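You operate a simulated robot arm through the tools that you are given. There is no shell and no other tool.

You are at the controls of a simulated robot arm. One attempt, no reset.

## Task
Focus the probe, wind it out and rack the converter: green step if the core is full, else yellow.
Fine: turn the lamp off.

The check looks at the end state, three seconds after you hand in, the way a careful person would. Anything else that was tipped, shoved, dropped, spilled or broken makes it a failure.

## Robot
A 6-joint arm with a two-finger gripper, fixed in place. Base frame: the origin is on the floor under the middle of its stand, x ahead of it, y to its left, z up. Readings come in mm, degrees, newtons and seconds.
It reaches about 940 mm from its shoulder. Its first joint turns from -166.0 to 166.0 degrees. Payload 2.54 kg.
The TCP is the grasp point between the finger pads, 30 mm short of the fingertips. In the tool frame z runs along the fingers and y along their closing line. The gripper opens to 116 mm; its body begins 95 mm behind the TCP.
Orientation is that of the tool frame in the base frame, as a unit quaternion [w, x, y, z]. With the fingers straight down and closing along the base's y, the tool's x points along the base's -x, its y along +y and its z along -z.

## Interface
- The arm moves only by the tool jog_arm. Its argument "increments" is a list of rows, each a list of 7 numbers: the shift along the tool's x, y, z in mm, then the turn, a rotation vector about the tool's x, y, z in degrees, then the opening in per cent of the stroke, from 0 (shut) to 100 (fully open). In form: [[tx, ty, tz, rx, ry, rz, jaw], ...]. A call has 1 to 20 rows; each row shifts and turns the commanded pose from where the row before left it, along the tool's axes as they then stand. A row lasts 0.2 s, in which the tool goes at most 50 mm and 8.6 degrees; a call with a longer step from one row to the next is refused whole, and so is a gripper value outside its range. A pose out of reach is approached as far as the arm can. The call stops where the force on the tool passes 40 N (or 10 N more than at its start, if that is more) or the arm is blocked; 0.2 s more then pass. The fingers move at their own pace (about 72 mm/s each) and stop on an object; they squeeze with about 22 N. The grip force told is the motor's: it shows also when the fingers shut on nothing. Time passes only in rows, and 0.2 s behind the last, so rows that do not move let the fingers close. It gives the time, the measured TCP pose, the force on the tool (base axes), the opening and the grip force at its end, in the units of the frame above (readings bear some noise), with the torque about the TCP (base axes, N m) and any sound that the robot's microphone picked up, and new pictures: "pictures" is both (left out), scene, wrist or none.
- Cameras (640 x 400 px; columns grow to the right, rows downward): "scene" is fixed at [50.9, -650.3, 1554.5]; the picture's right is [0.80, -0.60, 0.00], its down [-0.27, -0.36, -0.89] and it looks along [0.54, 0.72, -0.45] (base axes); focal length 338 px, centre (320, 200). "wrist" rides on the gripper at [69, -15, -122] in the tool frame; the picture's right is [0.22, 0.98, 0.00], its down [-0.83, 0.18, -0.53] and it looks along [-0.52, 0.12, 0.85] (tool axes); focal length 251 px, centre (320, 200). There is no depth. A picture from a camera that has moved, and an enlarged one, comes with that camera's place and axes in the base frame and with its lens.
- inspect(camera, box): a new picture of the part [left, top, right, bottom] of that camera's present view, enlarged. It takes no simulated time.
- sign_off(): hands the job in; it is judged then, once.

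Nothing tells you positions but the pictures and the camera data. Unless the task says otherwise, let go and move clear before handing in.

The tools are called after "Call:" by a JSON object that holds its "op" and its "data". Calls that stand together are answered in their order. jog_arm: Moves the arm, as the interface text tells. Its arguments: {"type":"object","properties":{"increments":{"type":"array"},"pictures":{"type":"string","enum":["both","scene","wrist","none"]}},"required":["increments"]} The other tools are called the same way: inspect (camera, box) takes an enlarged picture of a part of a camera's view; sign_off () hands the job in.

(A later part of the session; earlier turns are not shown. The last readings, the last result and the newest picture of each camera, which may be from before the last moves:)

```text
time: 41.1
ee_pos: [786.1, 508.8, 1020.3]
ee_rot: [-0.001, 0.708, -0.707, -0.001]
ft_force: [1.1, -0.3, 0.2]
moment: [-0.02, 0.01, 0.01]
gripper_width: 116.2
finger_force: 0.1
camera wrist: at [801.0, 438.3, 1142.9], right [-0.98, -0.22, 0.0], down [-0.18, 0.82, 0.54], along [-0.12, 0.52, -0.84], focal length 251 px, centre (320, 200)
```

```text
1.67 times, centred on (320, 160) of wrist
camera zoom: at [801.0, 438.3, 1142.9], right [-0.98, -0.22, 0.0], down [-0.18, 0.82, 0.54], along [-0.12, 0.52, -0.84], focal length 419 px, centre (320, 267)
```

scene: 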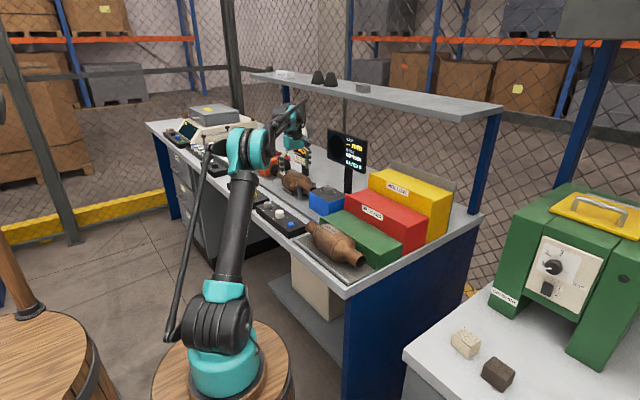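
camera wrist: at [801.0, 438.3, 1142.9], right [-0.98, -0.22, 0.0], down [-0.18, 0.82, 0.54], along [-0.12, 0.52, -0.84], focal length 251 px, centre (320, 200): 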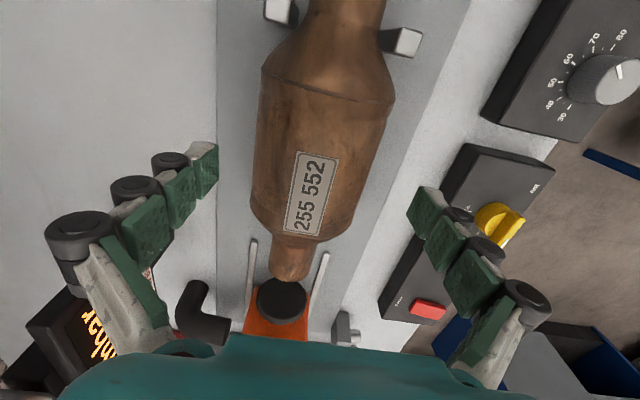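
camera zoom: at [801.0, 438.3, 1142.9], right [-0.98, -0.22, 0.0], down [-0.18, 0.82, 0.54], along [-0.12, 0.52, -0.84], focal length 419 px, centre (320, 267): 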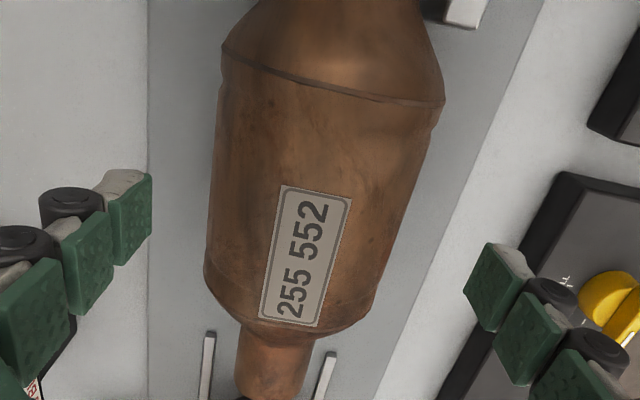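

The centre is still about 3.5 mm ahead of the tool, so I'll shift and descend to z≈970 (fingertips near 940, above the cradle bars). Then I'll close on the body.

Call:
{"op": "jog_arm", "data": {"increments": [[0, -3.3, 0, 0, 0, 0, 100], [0, 0, 25, 0, 0, 0, 100], [0, 0, 25, 0, 0, 0, 100], [0, 0, 0, 0, 0, 0, 100]], "pictures": "both"}}

Call:
{"op": "inspect", "data": {"camera": "scene", "box": [250, 130, 350, 205]}}

Call:
{"op": "inspect", "data": {"camera": "wrist", "box": [160, 40, 480, 280]}}

```text
time: 42.1
ee_pos: [789.7, 508.7, 969.4]
ee_rot: [-0.002, 0.708, -0.707, -0.001]
ft_force: [-0.1, 0.1, 0.6]
moment: [-0.02, 0.01, 0.01]
gripper_width: 115.9
finger_force: 0.0
camera wrist: at [804.3, 439.4, 1091.5], right [-0.98, -0.22, 0.0], down [-0.18, 0.82, 0.54], along [-0.12, 0.52, -0.84], focal length 251 px, centre (320, 200)
```

scene: 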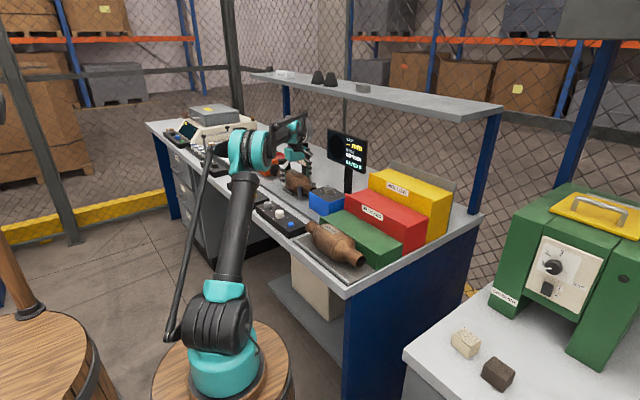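
wrist: 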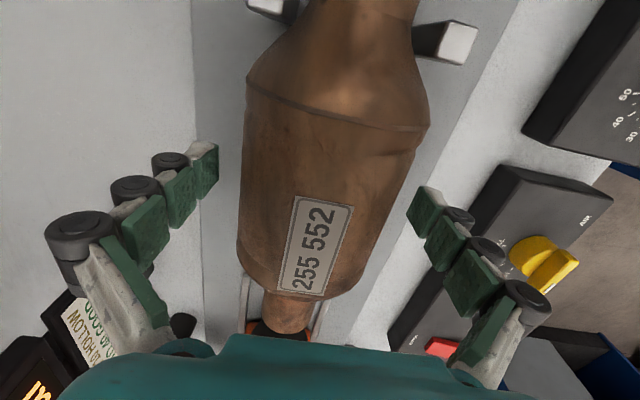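

```text
5.33 times, centred on (300, 168) of scene
camera zoom: at [50.9, -650.3, 1554.5], right [0.8, -0.6, 0.0], down [-0.27, -0.36, -0.89], along [0.54, 0.72, -0.45], focal length 1801 px, centre (427, 373)
```

zoom: 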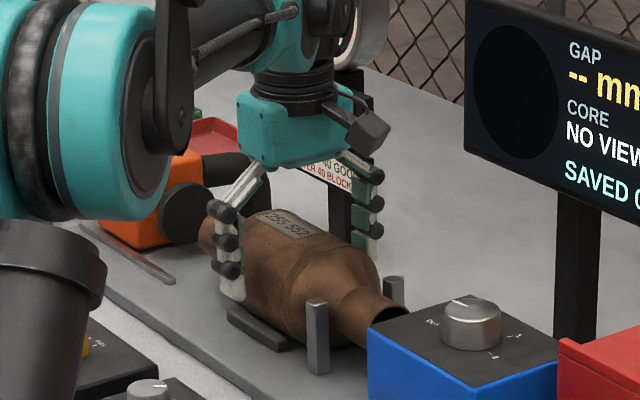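

```text
1.67 times, centred on (320, 160) of wrist
camera zoom: at [804.3, 439.4, 1091.5], right [-0.98, -0.22, 0.0], down [-0.18, 0.82, 0.54], along [-0.12, 0.52, -0.84], focal length 419 px, centre (320, 267)
```

zoom: 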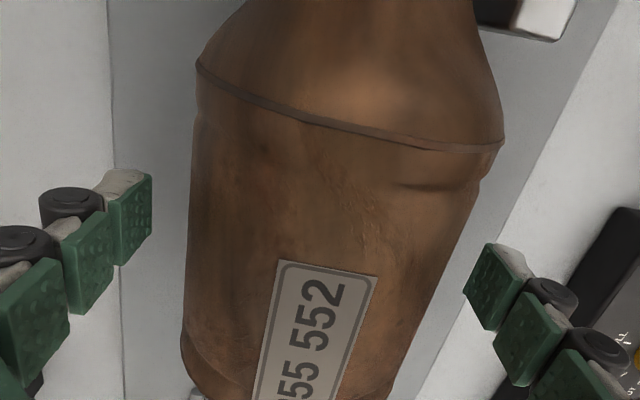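

The fingers are alongside the body with clearance on each side. I'll close on it now.

Call:
{"op": "jog_arm", "data": {"increments": [[0, -1, 0, 0, 0, 0, 85], [0, 0, 0, 0, 0, 0, 60], [0, 0, 0, 0, 0, 0, 40], [0, 0, 0, 0, 0, 0, 20], [0, 0, 0, 0, 0, 0, 0], [0, 0, 0, 0, 0, 0, 0]], "pictures": "wrist"}}

Call:
{"op": "inspect", "data": {"camera": "scene", "box": [250, 130, 350, 205]}}

```text
time: 43.5
ee_pos: [790.4, 508.8, 970.1]
ee_rot: [-0.002, 0.708, -0.707, -0.001]
ft_force: [-6.3, -0.5, 3.8]
moment: [-0.21, 0.54, -0.05]
gripper_width: 88.5
finger_force: 21.9
camera wrist: at [805.5, 439.4, 1092.0], right [-0.98, -0.22, 0.0], down [-0.18, 0.82, 0.54], along [-0.12, 0.52, -0.84], focal length 251 px, centre (320, 200)
```

wrist: 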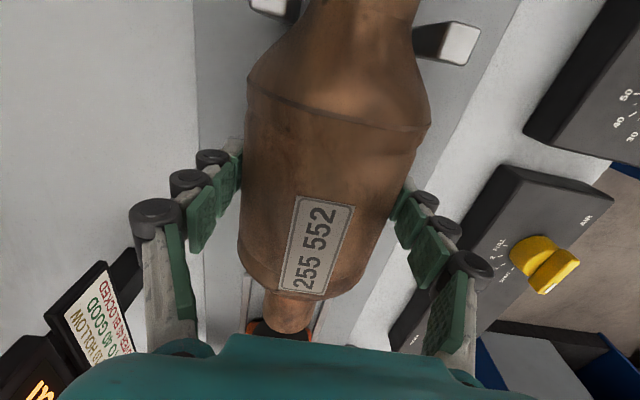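

```text
5.33 times, centred on (300, 168) of scene
camera zoom: at [50.9, -650.3, 1554.5], right [0.8, -0.6, 0.0], down [-0.27, -0.36, -0.89], along [0.54, 0.72, -0.45], focal length 1801 px, centre (427, 373)
```

zoom: 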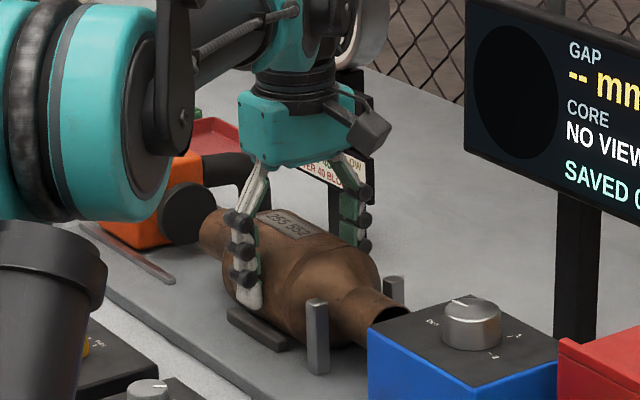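

The grip is firm at 88.5 mm. I'll lift slowly a few centimetres and check the load and that it stays level.

Call:
{"op": "jog_arm", "data": {"increments": [[0, 0, -5, 0, 0, 0, 0], [0, 0, -10, 0, 0, 0, 0], [0, 0, -15, 0, 0, 0, 0], [0, 0, -15, 0, 0, 0, 0], [0, 0, 0, 0, 0, 0, 0]], "pictures": "both"}}

Call:
{"op": "inspect", "data": {"camera": "scene", "box": [250, 130, 350, 205]}}

```text
time: 44.7
ee_pos: [793.3, 508.6, 1013.9]
ee_rot: [-0.001, 0.708, -0.707, -0.001]
ft_force: [-0.9, 0.4, -11.3]
moment: [-0.09, 0.0, -0.01]
gripper_width: 88.4
finger_force: 21.7
camera wrist: at [807.7, 439.6, 1136.6], right [-0.98, -0.22, 0.0], down [-0.18, 0.82, 0.54], along [-0.12, 0.52, -0.84], focal length 251 px, centre (320, 200)
```

scene: 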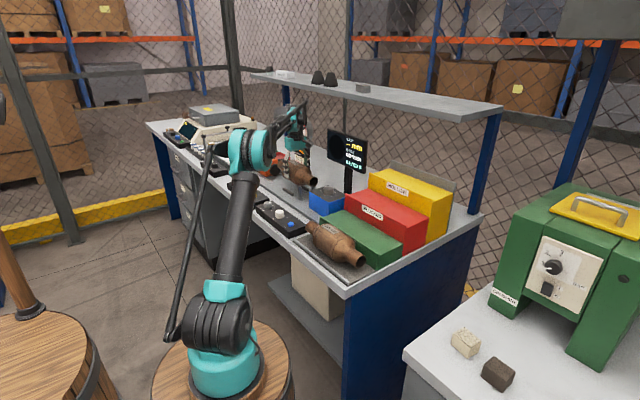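
wrist: 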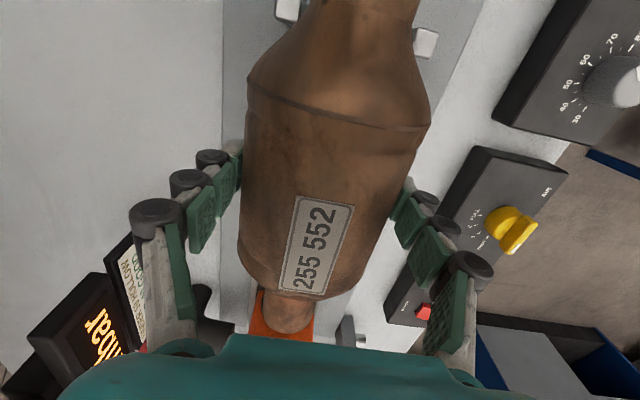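

```text
5.33 times, centred on (300, 168) of scene
camera zoom: at [50.9, -650.3, 1554.5], right [0.8, -0.6, 0.0], down [-0.27, -0.36, -0.89], along [0.54, 0.72, -0.45], focal length 1801 px, centre (427, 373)
```

zoom: 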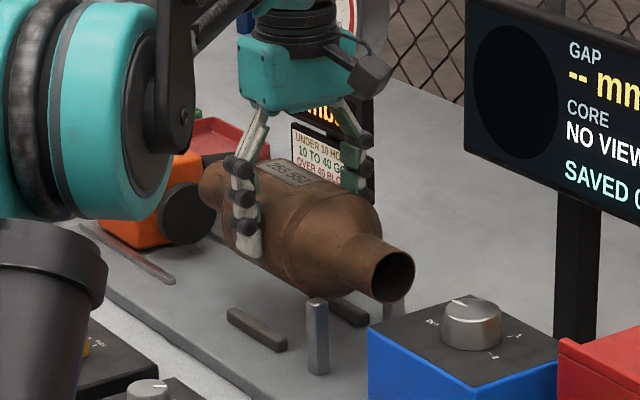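

It lifts cleanly, is level and weighs about 1.15 kg. I'll raise it to a safe height and carry it across to above the green step.

Call:
{"op": "jog_arm", "data": {"increments": [[0, 0, -29, 0, 0, 0, 0], [0, 0, -29, 0, 0, 0, 0], [0, 0, -29, 0, 0, 0, 0], [0, 0, -29, 0, 0, 0, 0], [28.7, 4.5, 0, 0, 0, 0, 0], [28.7, 4.5, 0, 0, 0, 0, 0], [28.7, 4.5, 0, 0, 0, 0, 0], [28.7, 4.5, 0, 0, 0, 0, 0], [28.7, 4.5, 0, 0, 0, 0, 0], [28.7, 4.5, 0, 0, 0, 0, 0], [28.7, 4.5, 0, 0, 0, 0, 0], [28.7, 4.5, 0, 0, 0, 0, 0], [28.7, 4.5, 0, 0, 0, 0, 0], [28.7, 4.5, 0, 0, 0, 0, 0], [28.7, 4.5, 0, 0, 0, 0, 0], [28.7, 4.5, 0, 0, 0, 0, 0], [28.7, 4.5, 0, 0, 0, 0, 0], [28.7, 4.5, 0, 0, 0, 0, 0], [28.7, 4.5, 0, 0, 0, 0, 0], [28.7, 4.5, 0, 0, 0, 0, 0]], "pictures": "both"}}

Call:
{"op": "inspect", "data": {"camera": "scene", "box": [290, 130, 430, 270]}}

Call:
{"op": "inspect", "data": {"camera": "wrist", "box": [120, 0, 520, 300]}}

```text
time: 48.9
ee_pos: [719.8, 47.8, 1126.3]
ee_rot: [0.0, 0.708, -0.707, -0.001]
ft_force: [-0.8, 0.3, -11.7]
moment: [-0.11, 0.03, 0.0]
gripper_width: 88.2
finger_force: 21.8
camera wrist: at [735.8, -21.1, 1248.8], right [-0.98, -0.22, 0.0], down [-0.18, 0.82, 0.54], along [-0.12, 0.52, -0.84], focal length 251 px, centre (320, 200)
```

scene: 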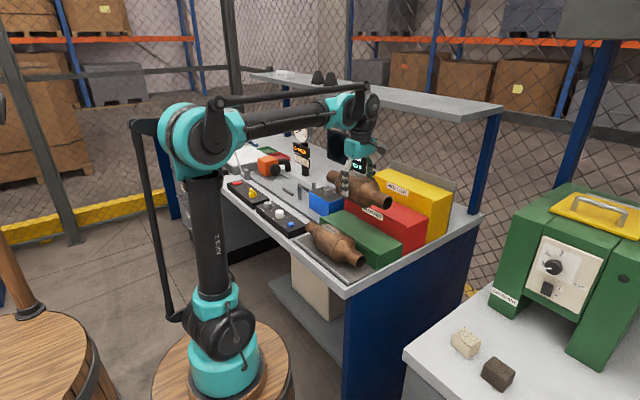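
wrist: 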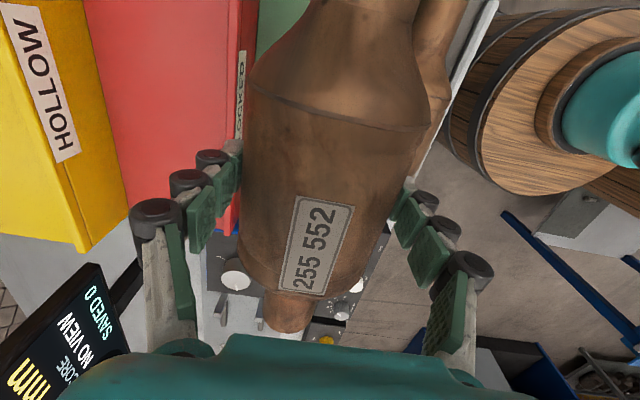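

```text
2.86 times, centred on (360, 200) of scene
camera zoom: at [50.9, -650.3, 1554.5], right [0.8, -0.6, 0.0], down [-0.27, -0.36, -0.89], along [0.54, 0.72, -0.45], focal length 965 px, centre (206, 200)
```

zoom: 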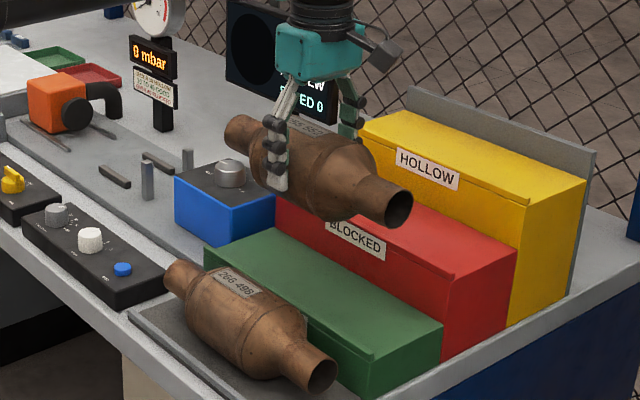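

```text
1.33 times, centred on (320, 150) of wrist
camera zoom: at [735.8, -21.1, 1248.8], right [-0.98, -0.22, 0.0], down [-0.18, 0.82, 0.54], along [-0.12, 0.52, -0.84], focal length 335 px, centre (320, 267)
```

zoom: 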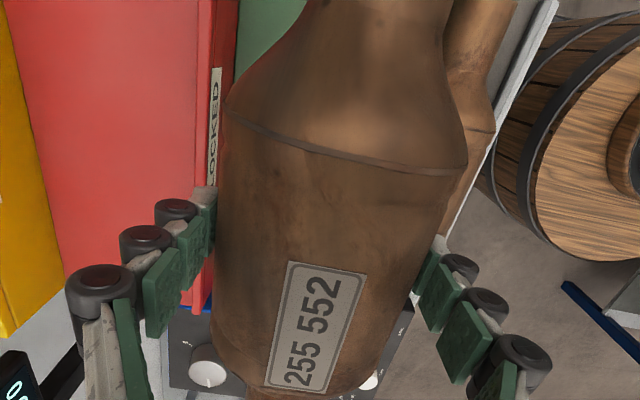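

The red wall is about 75 mm ahead of the tool axis. Shifting 5.5 mm toward it should balance clearance between the rear finger and the red wall and between the front finger and the tray converter. I'll shift and descend to z≈1062 for another check.

Call:
{"op": "jog_arm", "data": {"increments": [[-2, -5.5, 0, 0, 0, 0, 0], [0, 0, 22, 0, 0, 0, 0], [0, 0, 22, 0, 0, 0, 0], [0, 0, 20, 0, 0, 0, 0], [0, 0, 0, 0, 0, 0, 0]], "pictures": "both"}}

Call:
{"op": "inspect", "data": {"camera": "scene", "box": [310, 150, 430, 270]}}

Call:
{"op": "inspect", "data": {"camera": "wrist", "box": [120, 0, 520, 300]}}

```text
time: 50.1
ee_pos: [726.6, 49.3, 1064.0]
ee_rot: [-0.001, 0.708, -0.707, -0.001]
ft_force: [0.5, 0.3, -11.7]
moment: [-0.1, 0.01, -0.01]
gripper_width: 88.5
finger_force: 22.0
camera wrist: at [741.9, -18.3, 1185.8], right [-0.98, -0.22, 0.0], down [-0.18, 0.82, 0.54], along [-0.12, 0.52, -0.84], focal length 251 px, centre (320, 200)
```

scene: 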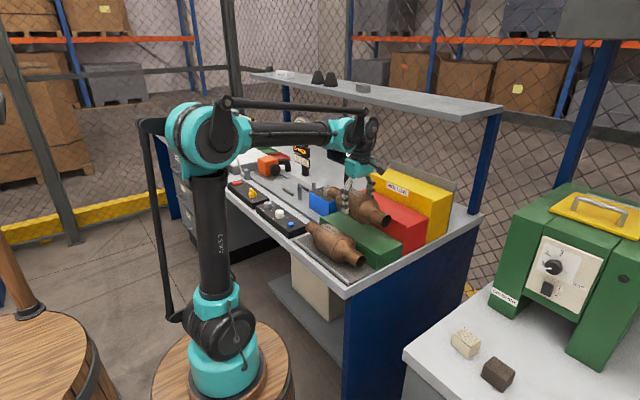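
wrist: 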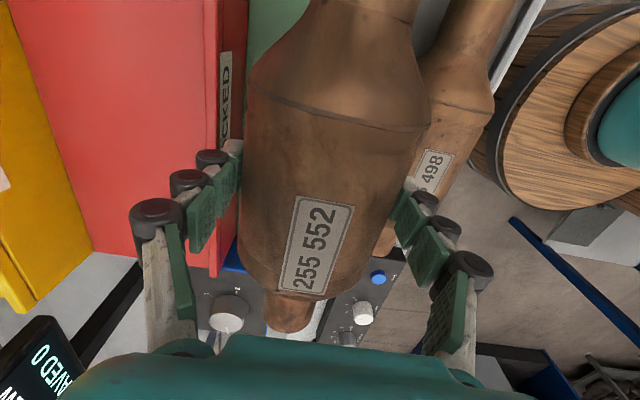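

```text
3.33 times, centred on (370, 210) of scene
camera zoom: at [50.9, -650.3, 1554.5], right [0.8, -0.6, 0.0], down [-0.27, -0.36, -0.89], along [0.54, 0.72, -0.45], focal length 1126 px, centre (153, 167)
```

zoom: 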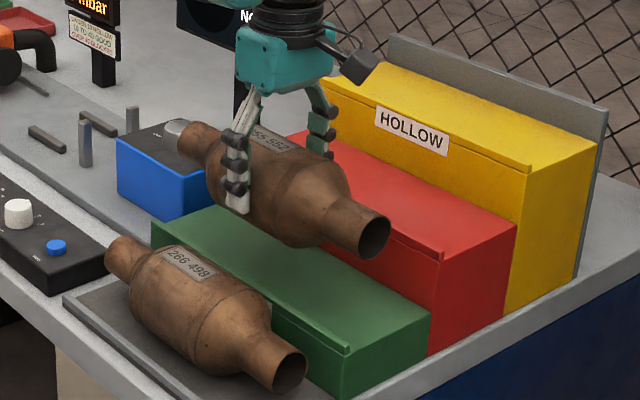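

```text
1.33 times, centred on (320, 150) of wrist
camera zoom: at [741.9, -18.3, 1185.8], right [-0.98, -0.22, 0.0], down [-0.18, 0.82, 0.54], along [-0.12, 0.52, -0.84], focal length 335 px, centre (320, 267)
```

zoom: 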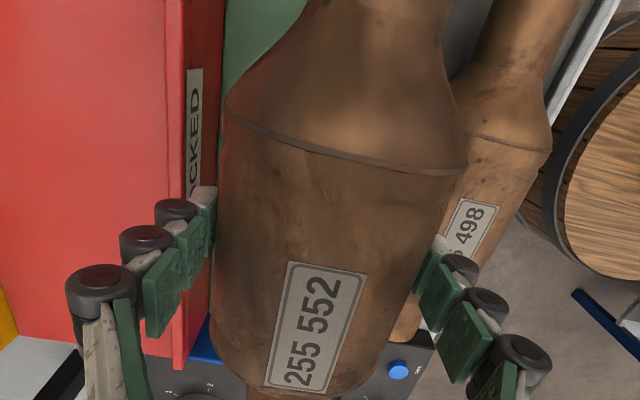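

The rear clearance to the red wall looks fine. I'll zoom in on both sides to check the front finger against the tray converter.

Call:
{"op": "inspect", "data": {"camera": "wrist", "box": [370, 40, 530, 260]}}

Call:
{"op": "inspect", "data": {"camera": "wrist", "box": [150, 40, 310, 260]}}

Call:
{"op": "inspect", "data": {"camera": "scene", "box": [330, 185, 410, 245]}}

```text
1.82 times, centred on (450, 150) of wrist
camera zoom: at [741.9, -18.3, 1185.8], right [-0.98, -0.22, 0.0], down [-0.18, 0.82, 0.54], along [-0.12, 0.52, -0.84], focal length 457 px, centre (84, 291)
```

zoom: 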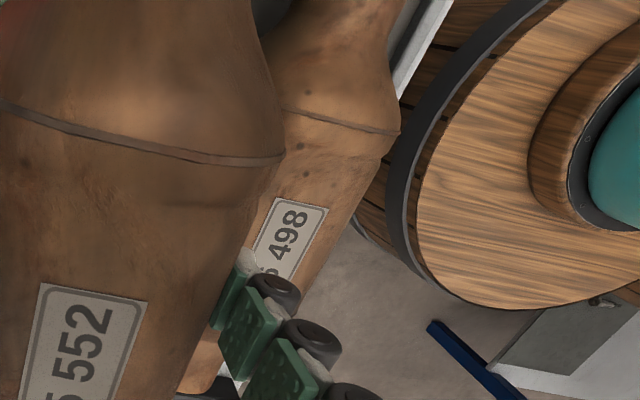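

```text
1.82 times, centred on (230, 150) of wrist
camera zoom: at [741.9, -18.3, 1185.8], right [-0.98, -0.22, 0.0], down [-0.18, 0.82, 0.54], along [-0.12, 0.52, -0.84], focal length 457 px, centre (484, 291)
```

zoom: 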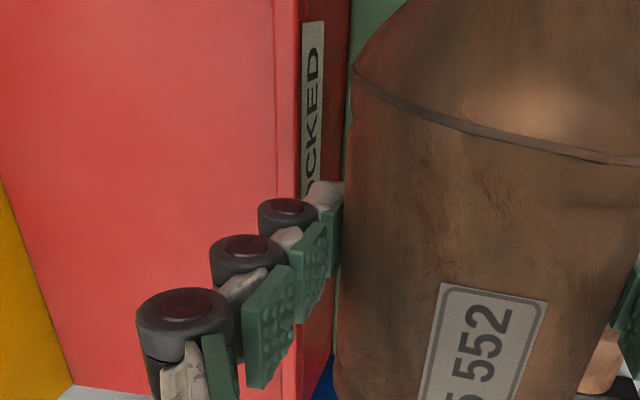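

```text
6.67 times, centred on (370, 215) of scene
camera zoom: at [50.9, -650.3, 1554.5], right [0.8, -0.6, 0.0], down [-0.27, -0.36, -0.89], along [0.54, 0.72, -0.45], focal length 2251 px, centre (-13, 100)
```

zoom: 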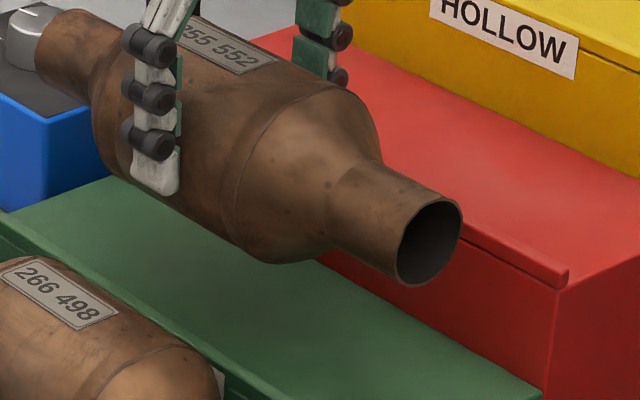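

The front finger would come within a couple of millimetres of the tray converter with this deep grip. I'll carry the converter back to its cradle and re-grip it about 12 mm higher, so both fingertips clear everything when I set it down.

Call:
{"op": "jog_arm", "data": {"increments": [[0, 0, -22, 0, 0, 0, 0], [0, 0, -22, 0, 0, 0, 0], [0, 0, -20, 0, 0, 0, 0], [2, 5.5, 0, 0, 0, 0, 0], [-28.7, -4.5, 0, 0, 0, 0, 0], [-28.7, -4.5, 0, 0, 0, 0, 0], [-28.7, -4.5, 0, 0, 0, 0, 0], [-28.7, -4.5, 0, 0, 0, 0, 0], [-28.7, -4.5, 0, 0, 0, 0, 0], [-28.7, -4.5, 0, 0, 0, 0, 0], [-28.7, -4.5, 0, 0, 0, 0, 0], [-28.7, -4.5, 0, 0, 0, 0, 0], [-28.7, -4.5, 0, 0, 0, 0, 0], [-28.7, -4.5, 0, 0, 0, 0, 0], [-28.7, -4.5, 0, 0, 0, 0, 0], [-28.7, -4.5, 0, 0, 0, 0, 0], [-28.7, -4.5, 0, 0, 0, 0, 0], [-28.7, -4.5, 0, 0, 0, 0, 0], [-28.7, -4.5, 0, 0, 0, 0, 0], [-28.7, -4.5, 0, 0, 0, 0, 0]], "pictures": "none"}}

Call:
{"op": "jog_arm", "data": {"increments": [[0, 0, 0, 0, 0, 0, 0], [0, 0, 29, 0, 0, 0, 0], [0, 0, 29, 0, 0, 0, 0], [0, 0, 29, 0, 0, 0, 0], [0, 0, 29, 0, 0, 0, 0], [0, 0, 15, 0, 0, 0, 0], [0, 0, 10, 0, 0, 0, 0], [0, 0, 0, 0, 0, 0, 0]], "pictures": "both"}}

Call:
{"op": "inspect", "data": {"camera": "scene", "box": [250, 130, 350, 205]}}

```text
time: 54.3
ee_pos: [793.3, 510.1, 1130.9]
ee_rot: [0.001, -0.707, 0.707, 0.001]
ft_force: [-0.5, -1.2, -10.3]
moment: [-0.02, 0.0, 0.03]
gripper_width: 88.1
finger_force: 22.3
```

```text
time: 56.1
ee_pos: [792.9, 509.9, 989.2]
ee_rot: [-0.001, 0.709, -0.706, -0.001]
ft_force: [-5.9, 5.0, -11.1]
moment: [-0.12, 0.05, -0.27]
gripper_width: 88.2
finger_force: 22.4
camera wrist: at [807.2, 440.7, 1111.0], right [-0.98, -0.22, 0.0], down [-0.18, 0.82, 0.54], along [-0.12, 0.52, -0.84], focal length 251 px, centre (320, 200)
```

scene: 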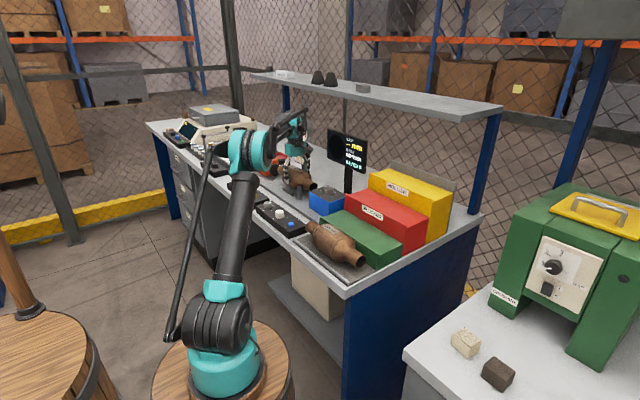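
wrist: 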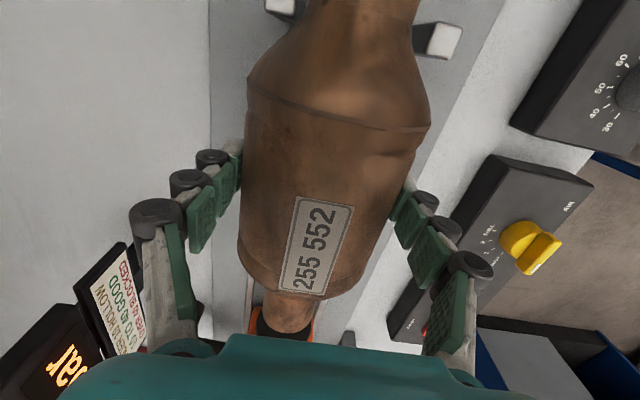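

```text
5.33 times, centred on (300, 168) of scene
camera zoom: at [50.9, -650.3, 1554.5], right [0.8, -0.6, 0.0], down [-0.27, -0.36, -0.89], along [0.54, 0.72, -0.45], focal length 1801 px, centre (427, 373)
```

zoom: 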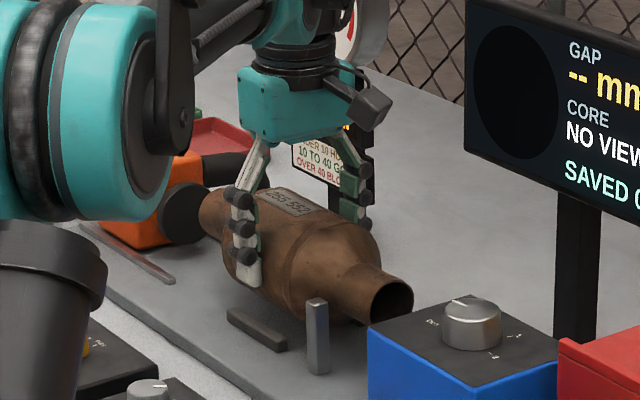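

The neck is lightly touching the cradle post on the far side, so the tool is about 2.5 mm too far in x. I'll shift back and check that the contact clears before lowering further.

Call:
{"op": "jog_arm", "data": {"increments": [[0, 1.3, -3, 0, 0, 0, 0], [0, 1.3, 0, 0, 0, 0, 0], [0, 0, 0, 0, 0, 0, 0]], "pictures": "wrist"}}

Call:
{"op": "inspect", "data": {"camera": "scene", "box": [270, 150, 330, 195]}}

Call:
{"op": "inspect", "data": {"camera": "wrist", "box": [220, 0, 500, 120]}}

```text
time: 56.9
ee_pos: [789.7, 508.9, 991.7]
ee_rot: [-0.002, 0.707, -0.707, -0.001]
ft_force: [0.7, -1.0, -11.5]
moment: [-0.08, -0.02, 0.01]
gripper_width: 88.1
finger_force: 22.7
camera wrist: at [805.2, 439.5, 1113.9], right [-0.98, -0.22, 0.0], down [-0.18, 0.82, 0.54], along [-0.12, 0.52, -0.84], focal length 251 px, centre (320, 200)
```

wrist: 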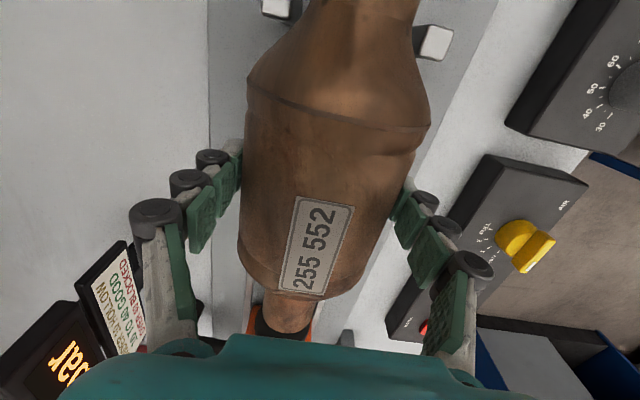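

```text
8.89 times, centred on (300, 172) of scene
camera zoom: at [50.9, -650.3, 1554.5], right [0.8, -0.6, 0.0], down [-0.27, -0.36, -0.89], along [0.54, 0.72, -0.45], focal length 3001 px, centre (498, 444)
```

zoom: 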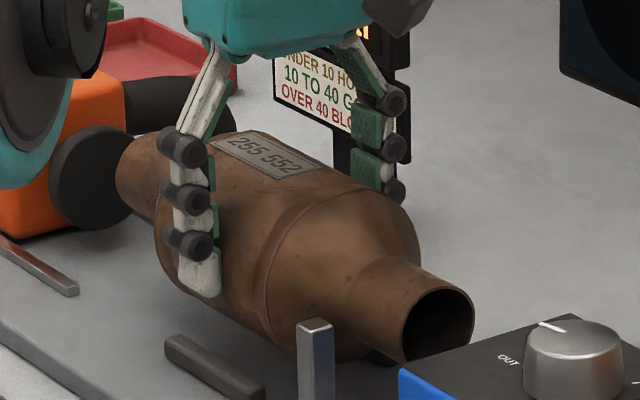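

```text
2.29 times, centred on (360, 60) of wrist
camera zoom: at [805.2, 439.5, 1113.9], right [-0.98, -0.22, 0.0], down [-0.18, 0.82, 0.54], along [-0.12, 0.52, -0.84], focal length 575 px, centre (229, 520)
```

zoom: 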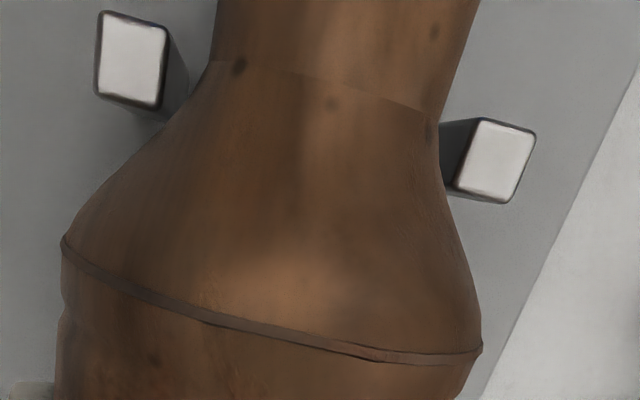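

The contact is gone. I'll lower gently the remaining 20 mm or so into the cradle.

Call:
{"op": "jog_arm", "data": {"increments": [[0, 0, 7, 0, 0, 0, 0], [0, 0, 6, 0, 0, 0, 0], [0, 0, 4, 0, 0, 0, 0], [0, 0, 0, 0, 0, 0, 0]], "pictures": "none"}}

```text
time: 57.9
ee_pos: [790.5, 509.7, 974.6]
ee_rot: [-0.002, 0.708, -0.706, -0.001]
ft_force: [-0.7, 0.6, -10.7]
moment: [-0.12, 0.02, 0.01]
gripper_width: 88.4
finger_force: 22.2
```

Call:
{"op": "jog_arm", "data": {"increments": [[0, 0, 2, 0, 0, 0, 0], [0, 0, 1.5, 0, 0, 0, 0], [0, 0, 0, 0, 0, 0, 0]], "pictures": "none"}}

```text
time: 58.7
ee_pos: [789.6, 509.8, 970.6]
ee_rot: [-0.002, 0.708, -0.706, -0.001]
ft_force: [0.0, 0.3, -11.1]
moment: [-0.11, 0.02, -0.01]
gripper_width: 88.4
finger_force: 22.1
```

The arm still carries the full weight, so the converter is just above its seat. I'll lower in 1 mm steps until the load transfers.

Call:
{"op": "jog_arm", "data": {"increments": [[0, 0, 1, 0, 0, 0, 0], [0, 0, 1, 0, 0, 0, 0], [0, 0, 0, 0, 0, 0, 0]], "pictures": "none"}}

```text
time: 59.5
ee_pos: [788.8, 509.2, 969.4]
ee_rot: [-0.002, 0.708, -0.707, -0.001]
ft_force: [6.3, 3.6, 7.3]
moment: [0.59, -0.17, -0.19]
gripper_width: 88.3
finger_force: 22.4
```

It's seated in the cradle. I'll open, rise 12 mm and re-grip higher on the body.

Call:
{"op": "jog_arm", "data": {"increments": [[0, -0.5, -0.5, 0, 0, 0, 80], [0, 0, 0, 0, 0, 0, 95], [0, 0, 0, 0, 0, 0, 95], [0, 0, -6, 0, 0, 0, 95], [0, 0, -6, 0, 0, 0, 95], [0, 0, 0, 0, 0, 0, 95]], "pictures": "wrist"}}

Call:
{"op": "inspect", "data": {"camera": "scene", "box": [270, 150, 330, 195]}}

```text
time: 60.9
ee_pos: [791.5, 508.9, 981.1]
ee_rot: [0.0, 0.707, -0.707, -0.001]
ft_force: [0.1, -0.4, -0.2]
moment: [-0.02, -0.02, -0.01]
gripper_width: 110.3
finger_force: 0.0
camera wrist: at [805.8, 439.3, 1104.2], right [-0.98, -0.22, 0.0], down [-0.18, 0.82, 0.54], along [-0.12, 0.52, -0.84], focal length 251 px, centre (320, 200)
```

wrist: 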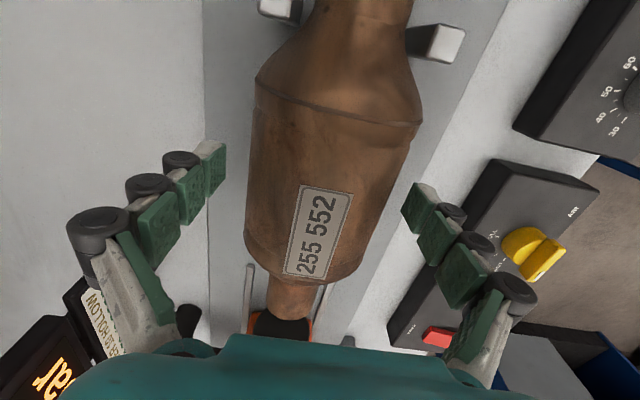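

```text
8.89 times, centred on (300, 172) of scene
camera zoom: at [50.9, -650.3, 1554.5], right [0.8, -0.6, 0.0], down [-0.27, -0.36, -0.89], along [0.54, 0.72, -0.45], focal length 3001 px, centre (498, 444)
```

zoom: 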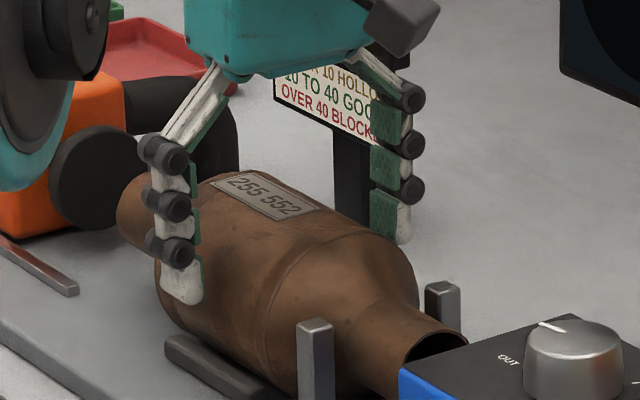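

The body's equator is near z=956. I'll lower 4 mm so the tips sit about 9 mm below it, then close and lift to check that the hold is secure.

Call:
{"op": "jog_arm", "data": {"increments": [[0, 0.5, 4, 0, 0, 0, 95], [0, 0, 0, 0, 0, 0, 60], [0, 0, 0, 0, 0, 0, 30], [0, 0, 0, 0, 0, 0, 0], [0, 0, 0, 0, 0, 0, 0], [0, 0, 0, 0, 0, 0, 0]], "pictures": "none"}}

Call:
{"op": "jog_arm", "data": {"increments": [[0, 0, -3, 0, 0, 0, 0], [0, 0, -5, 0, 0, 0, 0], [0, 0, -8, 0, 0, 0, 0], [0, 0, 0, 0, 0, 0, 0]], "pictures": "both"}}

Call:
{"op": "inspect", "data": {"camera": "scene", "box": [270, 150, 330, 195]}}

```text
time: 62.3
ee_pos: [790.7, 508.7, 978.6]
ee_rot: [-0.002, 0.707, -0.707, -0.002]
ft_force: [1.4, 0.9, 2.7]
moment: [0.0, -0.09, -0.14]
gripper_width: 88.5
finger_force: 21.8
```

```text
time: 63.3
ee_pos: [789.8, 508.2, 992.4]
ee_rot: [-0.002, 0.708, -0.706, -0.001]
ft_force: [0.1, 0.3, -11.9]
moment: [-0.12, -0.02, -0.04]
gripper_width: 88.3
finger_force: 21.9
camera wrist: at [805.1, 439.5, 1115.5], right [-0.98, -0.22, 0.0], down [-0.18, 0.82, 0.54], along [-0.12, 0.52, -0.84], focal length 251 px, centre (320, 200)
```

scene: 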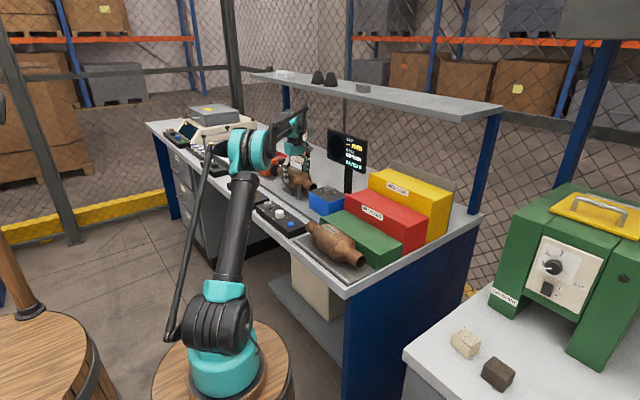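
wrist: 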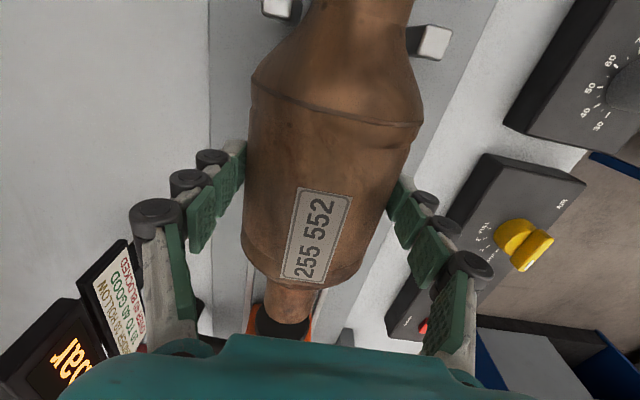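

```text
8.89 times, centred on (300, 172) of scene
camera zoom: at [50.9, -650.3, 1554.5], right [0.8, -0.6, 0.0], down [-0.27, -0.36, -0.89], along [0.54, 0.72, -0.45], focal length 3001 px, centre (498, 444)
```

zoom: 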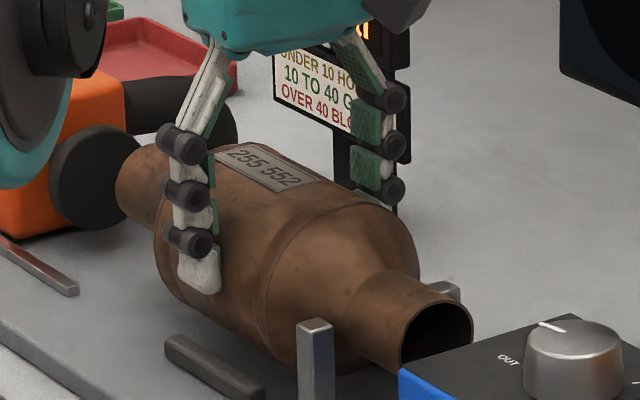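

The hold is secure at the higher grip. I'll lift and carry it to above the green step again, aiming for x≈723, y≈51.

Call:
{"op": "jog_arm", "data": {"increments": [[0, 0, -34, 0, 0, 0, 0], [0, 0, -34, 0, 0, 0, 0], [0, 0, -34, 0, 0, 0, 0], [0, 0, -34, 0, 0, 0, 0], [28.6, 4.19, 0, 0, 0, 0, 0], [28.6, 4.19, 0, 0, 0, 0, 0], [28.6, 4.19, 0, 0, 0, 0, 0], [28.6, 4.19, 0, 0, 0, 0, 0], [28.6, 4.19, 0, 0, 0, 0, 0], [28.6, 4.19, 0, 0, 0, 0, 0], [28.6, 4.19, 0, 0, 0, 0, 0], [28.6, 4.19, 0, 0, 0, 0, 0], [28.6, 4.19, 0, 0, 0, 0, 0], [28.6, 4.19, 0, 0, 0, 0, 0], [28.6, 4.19, 0, 0, 0, 0, 0], [28.6, 4.19, 0, 0, 0, 0, 0], [28.6, 4.19, 0, 0, 0, 0, 0], [28.6, 4.19, 0, 0, 0, 0, 0], [28.6, 4.19, 0, 0, 0, 0, 0], [28.6, 4.19, 0, 0, 0, 0, 0]], "pictures": "none"}}

Call:
{"op": "jog_arm", "data": {"increments": [[0, 0, 0, 0, 0, 0, 0], [0, 0, 25, 0, 0, 0, 0], [0, 0, 25, 0, 0, 0, 0], [0, 0, 20, 0, 0, 0, 0], [0, 0, 0, 0, 0, 0, 0]], "pictures": "both"}}

Call:
{"op": "inspect", "data": {"camera": "scene", "box": [310, 150, 430, 270]}}

Call:
{"op": "inspect", "data": {"camera": "wrist", "box": [120, 0, 520, 300]}}

```text
time: 67.5
ee_pos: [722.5, 51.8, 1127.3]
ee_rot: [0.0, 0.708, -0.706, -0.001]
ft_force: [0.0, 0.2, -11.2]
moment: [-0.14, 0.03, 0.02]
gripper_width: 88.2
finger_force: 21.6
```

```text
time: 68.7
ee_pos: [723.8, 51.7, 1056.6]
ee_rot: [-0.001, 0.708, -0.706, -0.002]
ft_force: [0.5, 0.5, -11.7]
moment: [-0.09, -0.04, -0.01]
gripper_width: 88.1
finger_force: 22.0
camera wrist: at [737.5, -18.0, 1179.1], right [-0.98, -0.22, 0.0], down [-0.18, 0.82, 0.54], along [-0.12, 0.52, -0.84], focal length 251 px, centre (320, 200)
```

scene: 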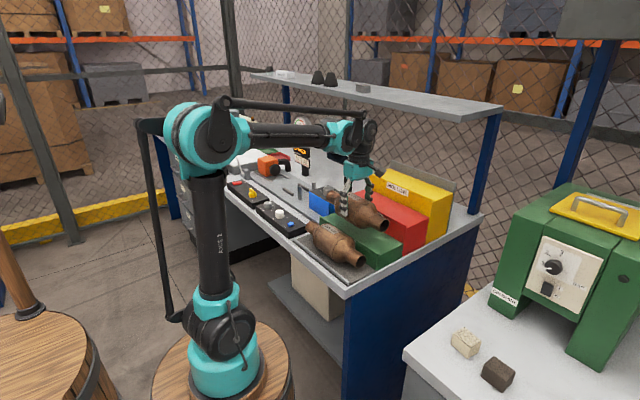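
wrist: 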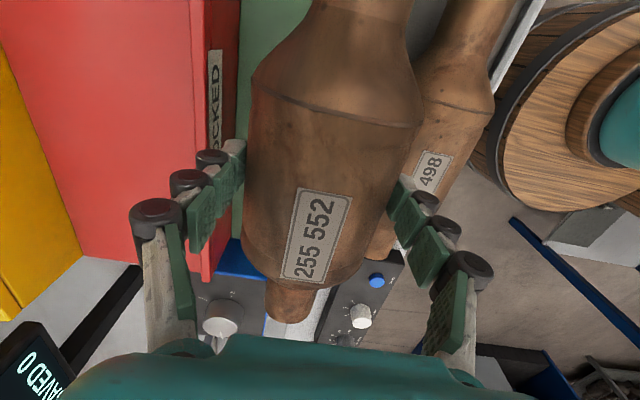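

```text
3.33 times, centred on (370, 210) of scene
camera zoom: at [50.9, -650.3, 1554.5], right [0.8, -0.6, 0.0], down [-0.27, -0.36, -0.89], along [0.54, 0.72, -0.45], focal length 1126 px, centre (153, 167)
```

zoom: 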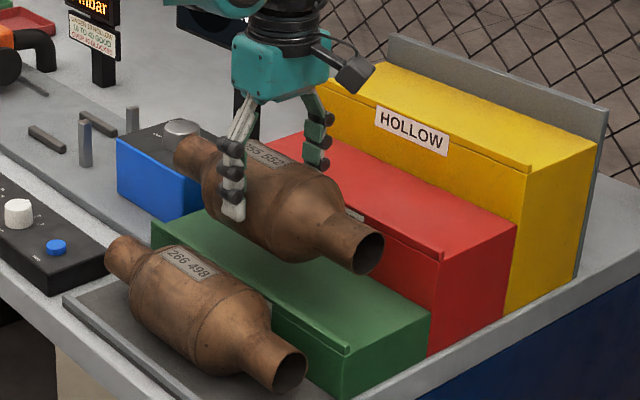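

```text
1.33 times, centred on (320, 150) of wrist
camera zoom: at [737.5, -18.0, 1179.1], right [-0.98, -0.22, 0.0], down [-0.18, 0.82, 0.54], along [-0.12, 0.52, -0.84], focal length 335 px, centre (320, 267)
```

zoom: 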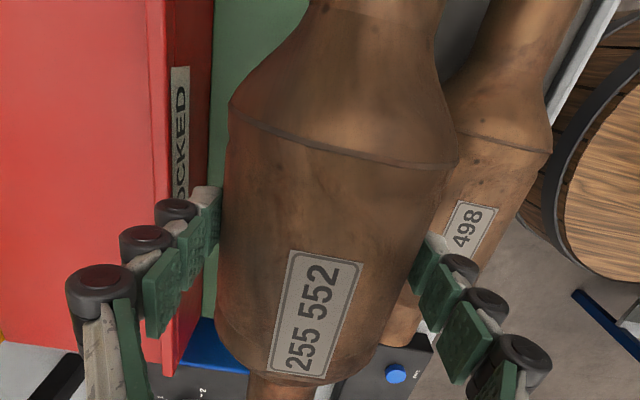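

Clearances look good: about 7 mm to the red wall behind and clear of the lip and tray converter in front. I'll nudge 1.5 mm back and descend toward the tread.

Call:
{"op": "jog_arm", "data": {"increments": [[0, -1.5, 0, 0, 0, 0, 0], [0, 0, 10, 0, 0, 0, 0], [0, 0, 10, 0, 0, 0, 0], [0, 0, 8, 0, 0, 0, 0], [0, 0, 0, 0, 0, 0, 0]], "pictures": "both"}}

Call:
{"op": "inspect", "data": {"camera": "scene", "box": [330, 185, 410, 245]}}

Call:
{"op": "inspect", "data": {"camera": "wrist", "box": [120, 0, 520, 300]}}

```text
time: 69.9
ee_pos: [725.0, 51.7, 1030.7]
ee_rot: [-0.001, 0.708, -0.706, -0.002]
ft_force: [0.1, 0.5, -11.9]
moment: [-0.1, 0.03, 0.01]
gripper_width: 88.2
finger_force: 22.0
camera wrist: at [739.9, -17.4, 1152.6], right [-0.98, -0.22, 0.0], down [-0.18, 0.82, 0.54], along [-0.12, 0.52, -0.84], focal length 251 px, centre (320, 200)
```

scene: 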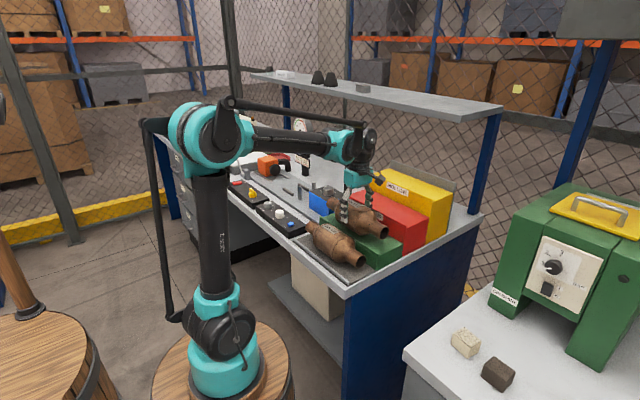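
wrist: 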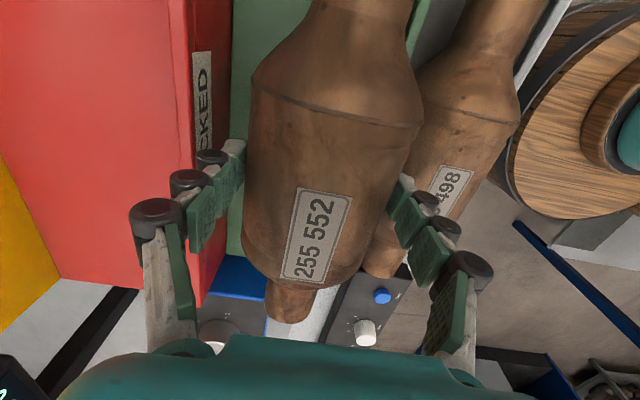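

```text
6.67 times, centred on (370, 215) of scene
camera zoom: at [50.9, -650.3, 1554.5], right [0.8, -0.6, 0.0], down [-0.27, -0.36, -0.89], along [0.54, 0.72, -0.45], focal length 2251 px, centre (-13, 100)
```

zoom: 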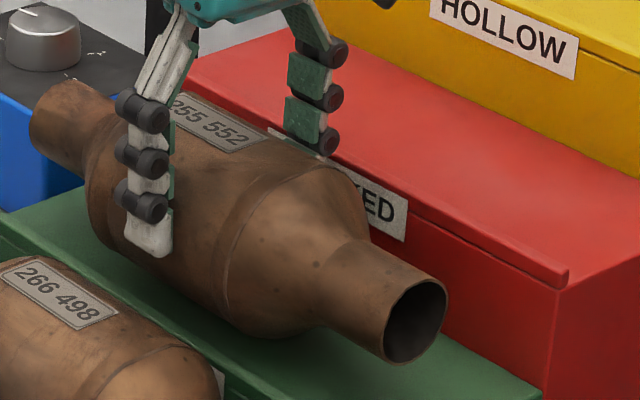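

```text
1.33 times, centred on (320, 150) of wrist
camera zoom: at [739.9, -17.4, 1152.6], right [-0.98, -0.22, 0.0], down [-0.18, 0.82, 0.54], along [-0.12, 0.52, -0.84], focal length 335 px, centre (320, 267)
```

zoom: 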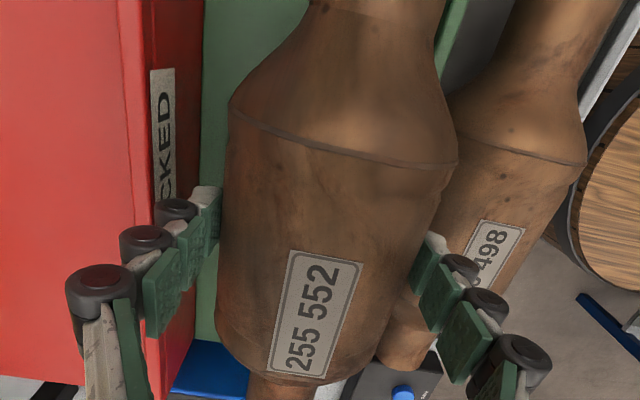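

I'm close to the tread, and the lip and wall are both visible now. I'll zoom on both sides once more before the final lowering.

Call:
{"op": "inspect", "data": {"camera": "wrist", "box": [360, 0, 480, 90]}}

Call:
{"op": "inspect", "data": {"camera": "wrist", "box": [180, 90, 270, 290]}}

Call:
{"op": "inspect", "data": {"camera": "wrist", "box": [370, 150, 490, 250]}}

```text
4.44 times, centred on (420, 45) of wrist
camera zoom: at [739.9, -17.4, 1152.6], right [-0.98, -0.22, 0.0], down [-0.18, 0.82, 0.54], along [-0.12, 0.52, -0.84], focal length 1118 px, centre (-124, 889)
```

zoom: 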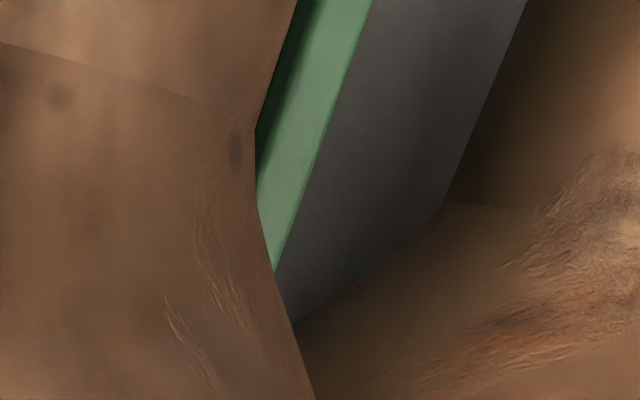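

```text
2.00 times, centred on (225, 190) of wrist
camera zoom: at [739.9, -17.4, 1152.6], right [-0.98, -0.22, 0.0], down [-0.18, 0.82, 0.54], along [-0.12, 0.52, -0.84], focal length 503 px, centre (510, 220)
```

zoom: 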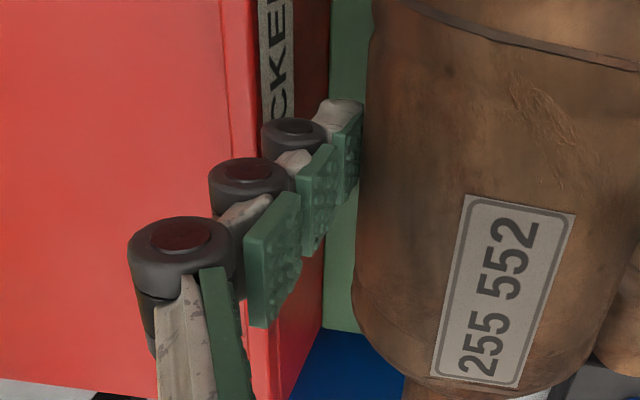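

```text
4.00 times, centred on (430, 200) of wrist
camera zoom: at [739.9, -17.4, 1152.6], right [-0.98, -0.22, 0.0], down [-0.18, 0.82, 0.54], along [-0.12, 0.52, -0.84], focal length 1006 px, centre (-120, 200)
```

zoom: 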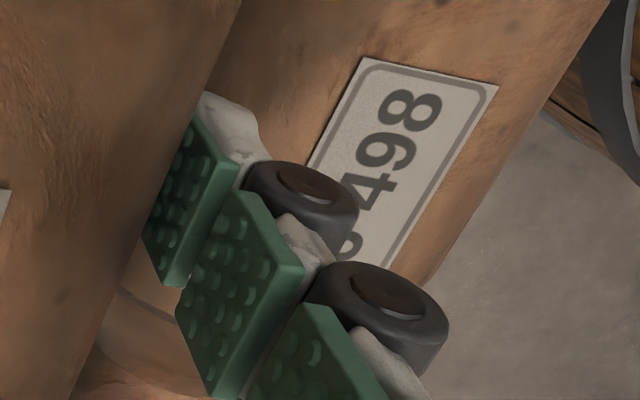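

There's spare room on the lip side and less at the red wall, so I'll shift 3 mm toward the lip. Then I'll lower in small steps until the weight transfers to the tread.

Call:
{"op": "jog_arm", "data": {"increments": [[0, 3, 0, 0, 0, 0, 0], [0, 0, 3, 0, 0, 0, 0], [0, 0, 2, 0, 0, 0, 0], [0, 0, 0, 0, 0, 0, 0]], "pictures": "none"}}

Call:
{"op": "jog_arm", "data": {"increments": [[0, 0, 2, 0, 0, 0, 0], [0, 0, 1, 0, 0, 0, 0], [0, 0, 0, 0, 0, 0, 0]], "pictures": "none"}}

```text
time: 70.9
ee_pos: [721.4, 50.5, 1025.1]
ee_rot: [-0.001, 0.707, -0.707, -0.002]
ft_force: [0.4, 0.6, -12.1]
moment: [-0.09, 0.05, 0.0]
gripper_width: 88.3
finger_force: 22.1
```

```text
time: 71.7
ee_pos: [721.9, 50.0, 1022.0]
ee_rot: [0.002, -0.707, 0.707, 0.001]
ft_force: [-0.3, -0.7, -11.8]
moment: [-0.12, 0.02, 0.0]
gripper_width: 87.8
finger_force: 21.9
```

Call:
{"op": "jog_arm", "data": {"increments": [[0, 0, 1.5, 0, 0, 0, 0], [0, 0, 1.5, 0, 0, 0, 0], [0, 0, 0, 0, 0, 0, 0]], "pictures": "both"}}

Call:
{"op": "inspect", "data": {"camera": "scene", "box": [330, 185, 410, 245]}}

```text
time: 72.5
ee_pos: [721.9, 50.4, 1019.8]
ee_rot: [-0.001, 0.707, -0.707, -0.001]
ft_force: [-0.8, 0.0, -11.8]
moment: [-0.08, 0.01, 0.01]
gripper_width: 88.2
finger_force: 22.0
camera wrist: at [737.2, -18.6, 1141.6], right [-0.98, -0.22, 0.0], down [-0.18, 0.82, 0.54], along [-0.12, 0.52, -0.84], focal length 251 px, centre (320, 200)
```

scene: 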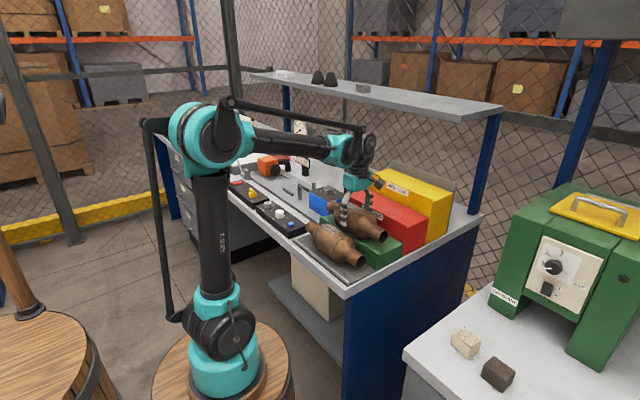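
wrist: 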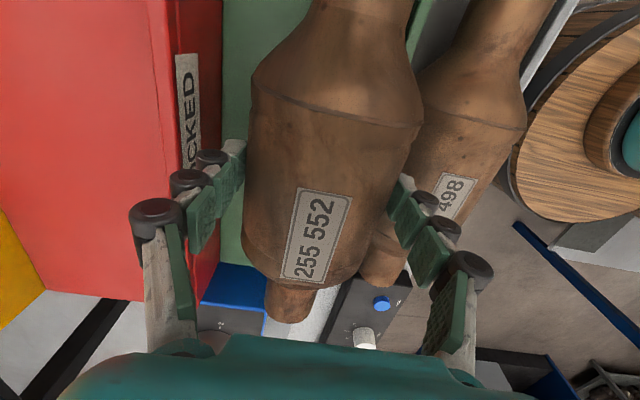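

```text
6.67 times, centred on (370, 215) of scene
camera zoom: at [50.9, -650.3, 1554.5], right [0.8, -0.6, 0.0], down [-0.27, -0.36, -0.89], along [0.54, 0.72, -0.45], focal length 2251 px, centre (-13, 100)
```

zoom: 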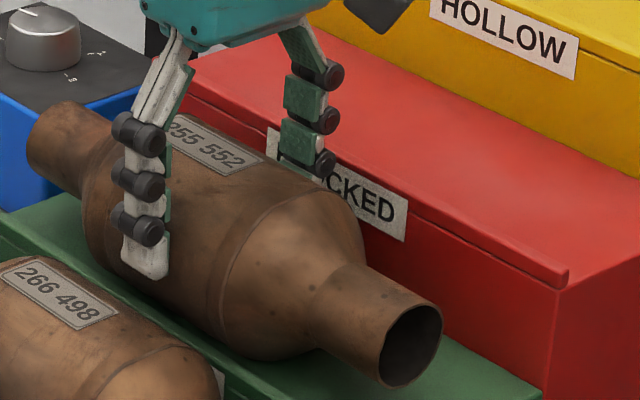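

It's not down yet, and clearances look fine on all sides. I'll continue lowering in small steps.

Call:
{"op": "jog_arm", "data": {"increments": [[0, 0, 1.5, 0, 0, 0, 0], [0, 0, 1.5, 0, 0, 0, 0], [0, 0, 0, 0, 0, 0, 0]], "pictures": "none"}}

Call:
{"op": "jog_arm", "data": {"increments": [[0, 0, 1, 0, 0, 0, 0], [0, 0, 1, 0, 0, 0, 0], [0, 0, 0, 0, 0, 0, 0]], "pictures": "none"}}

```text
time: 73.3
ee_pos: [722.0, 50.1, 1016.8]
ee_rot: [-0.002, 0.708, -0.706, -0.001]
ft_force: [7.9, -1.3, 13.6]
moment: [-0.05, -0.26, -0.09]
gripper_width: 88.6
finger_force: 22.1
```

```text
time: 74.1
ee_pos: [721.9, 52.2, 1014.2]
ee_rot: [-0.001, 0.708, -0.706, -0.002]
ft_force: [8.7, -1.3, 13.6]
moment: [-0.09, -0.35, -0.07]
gripper_width: 88.3
finger_force: 21.6
```

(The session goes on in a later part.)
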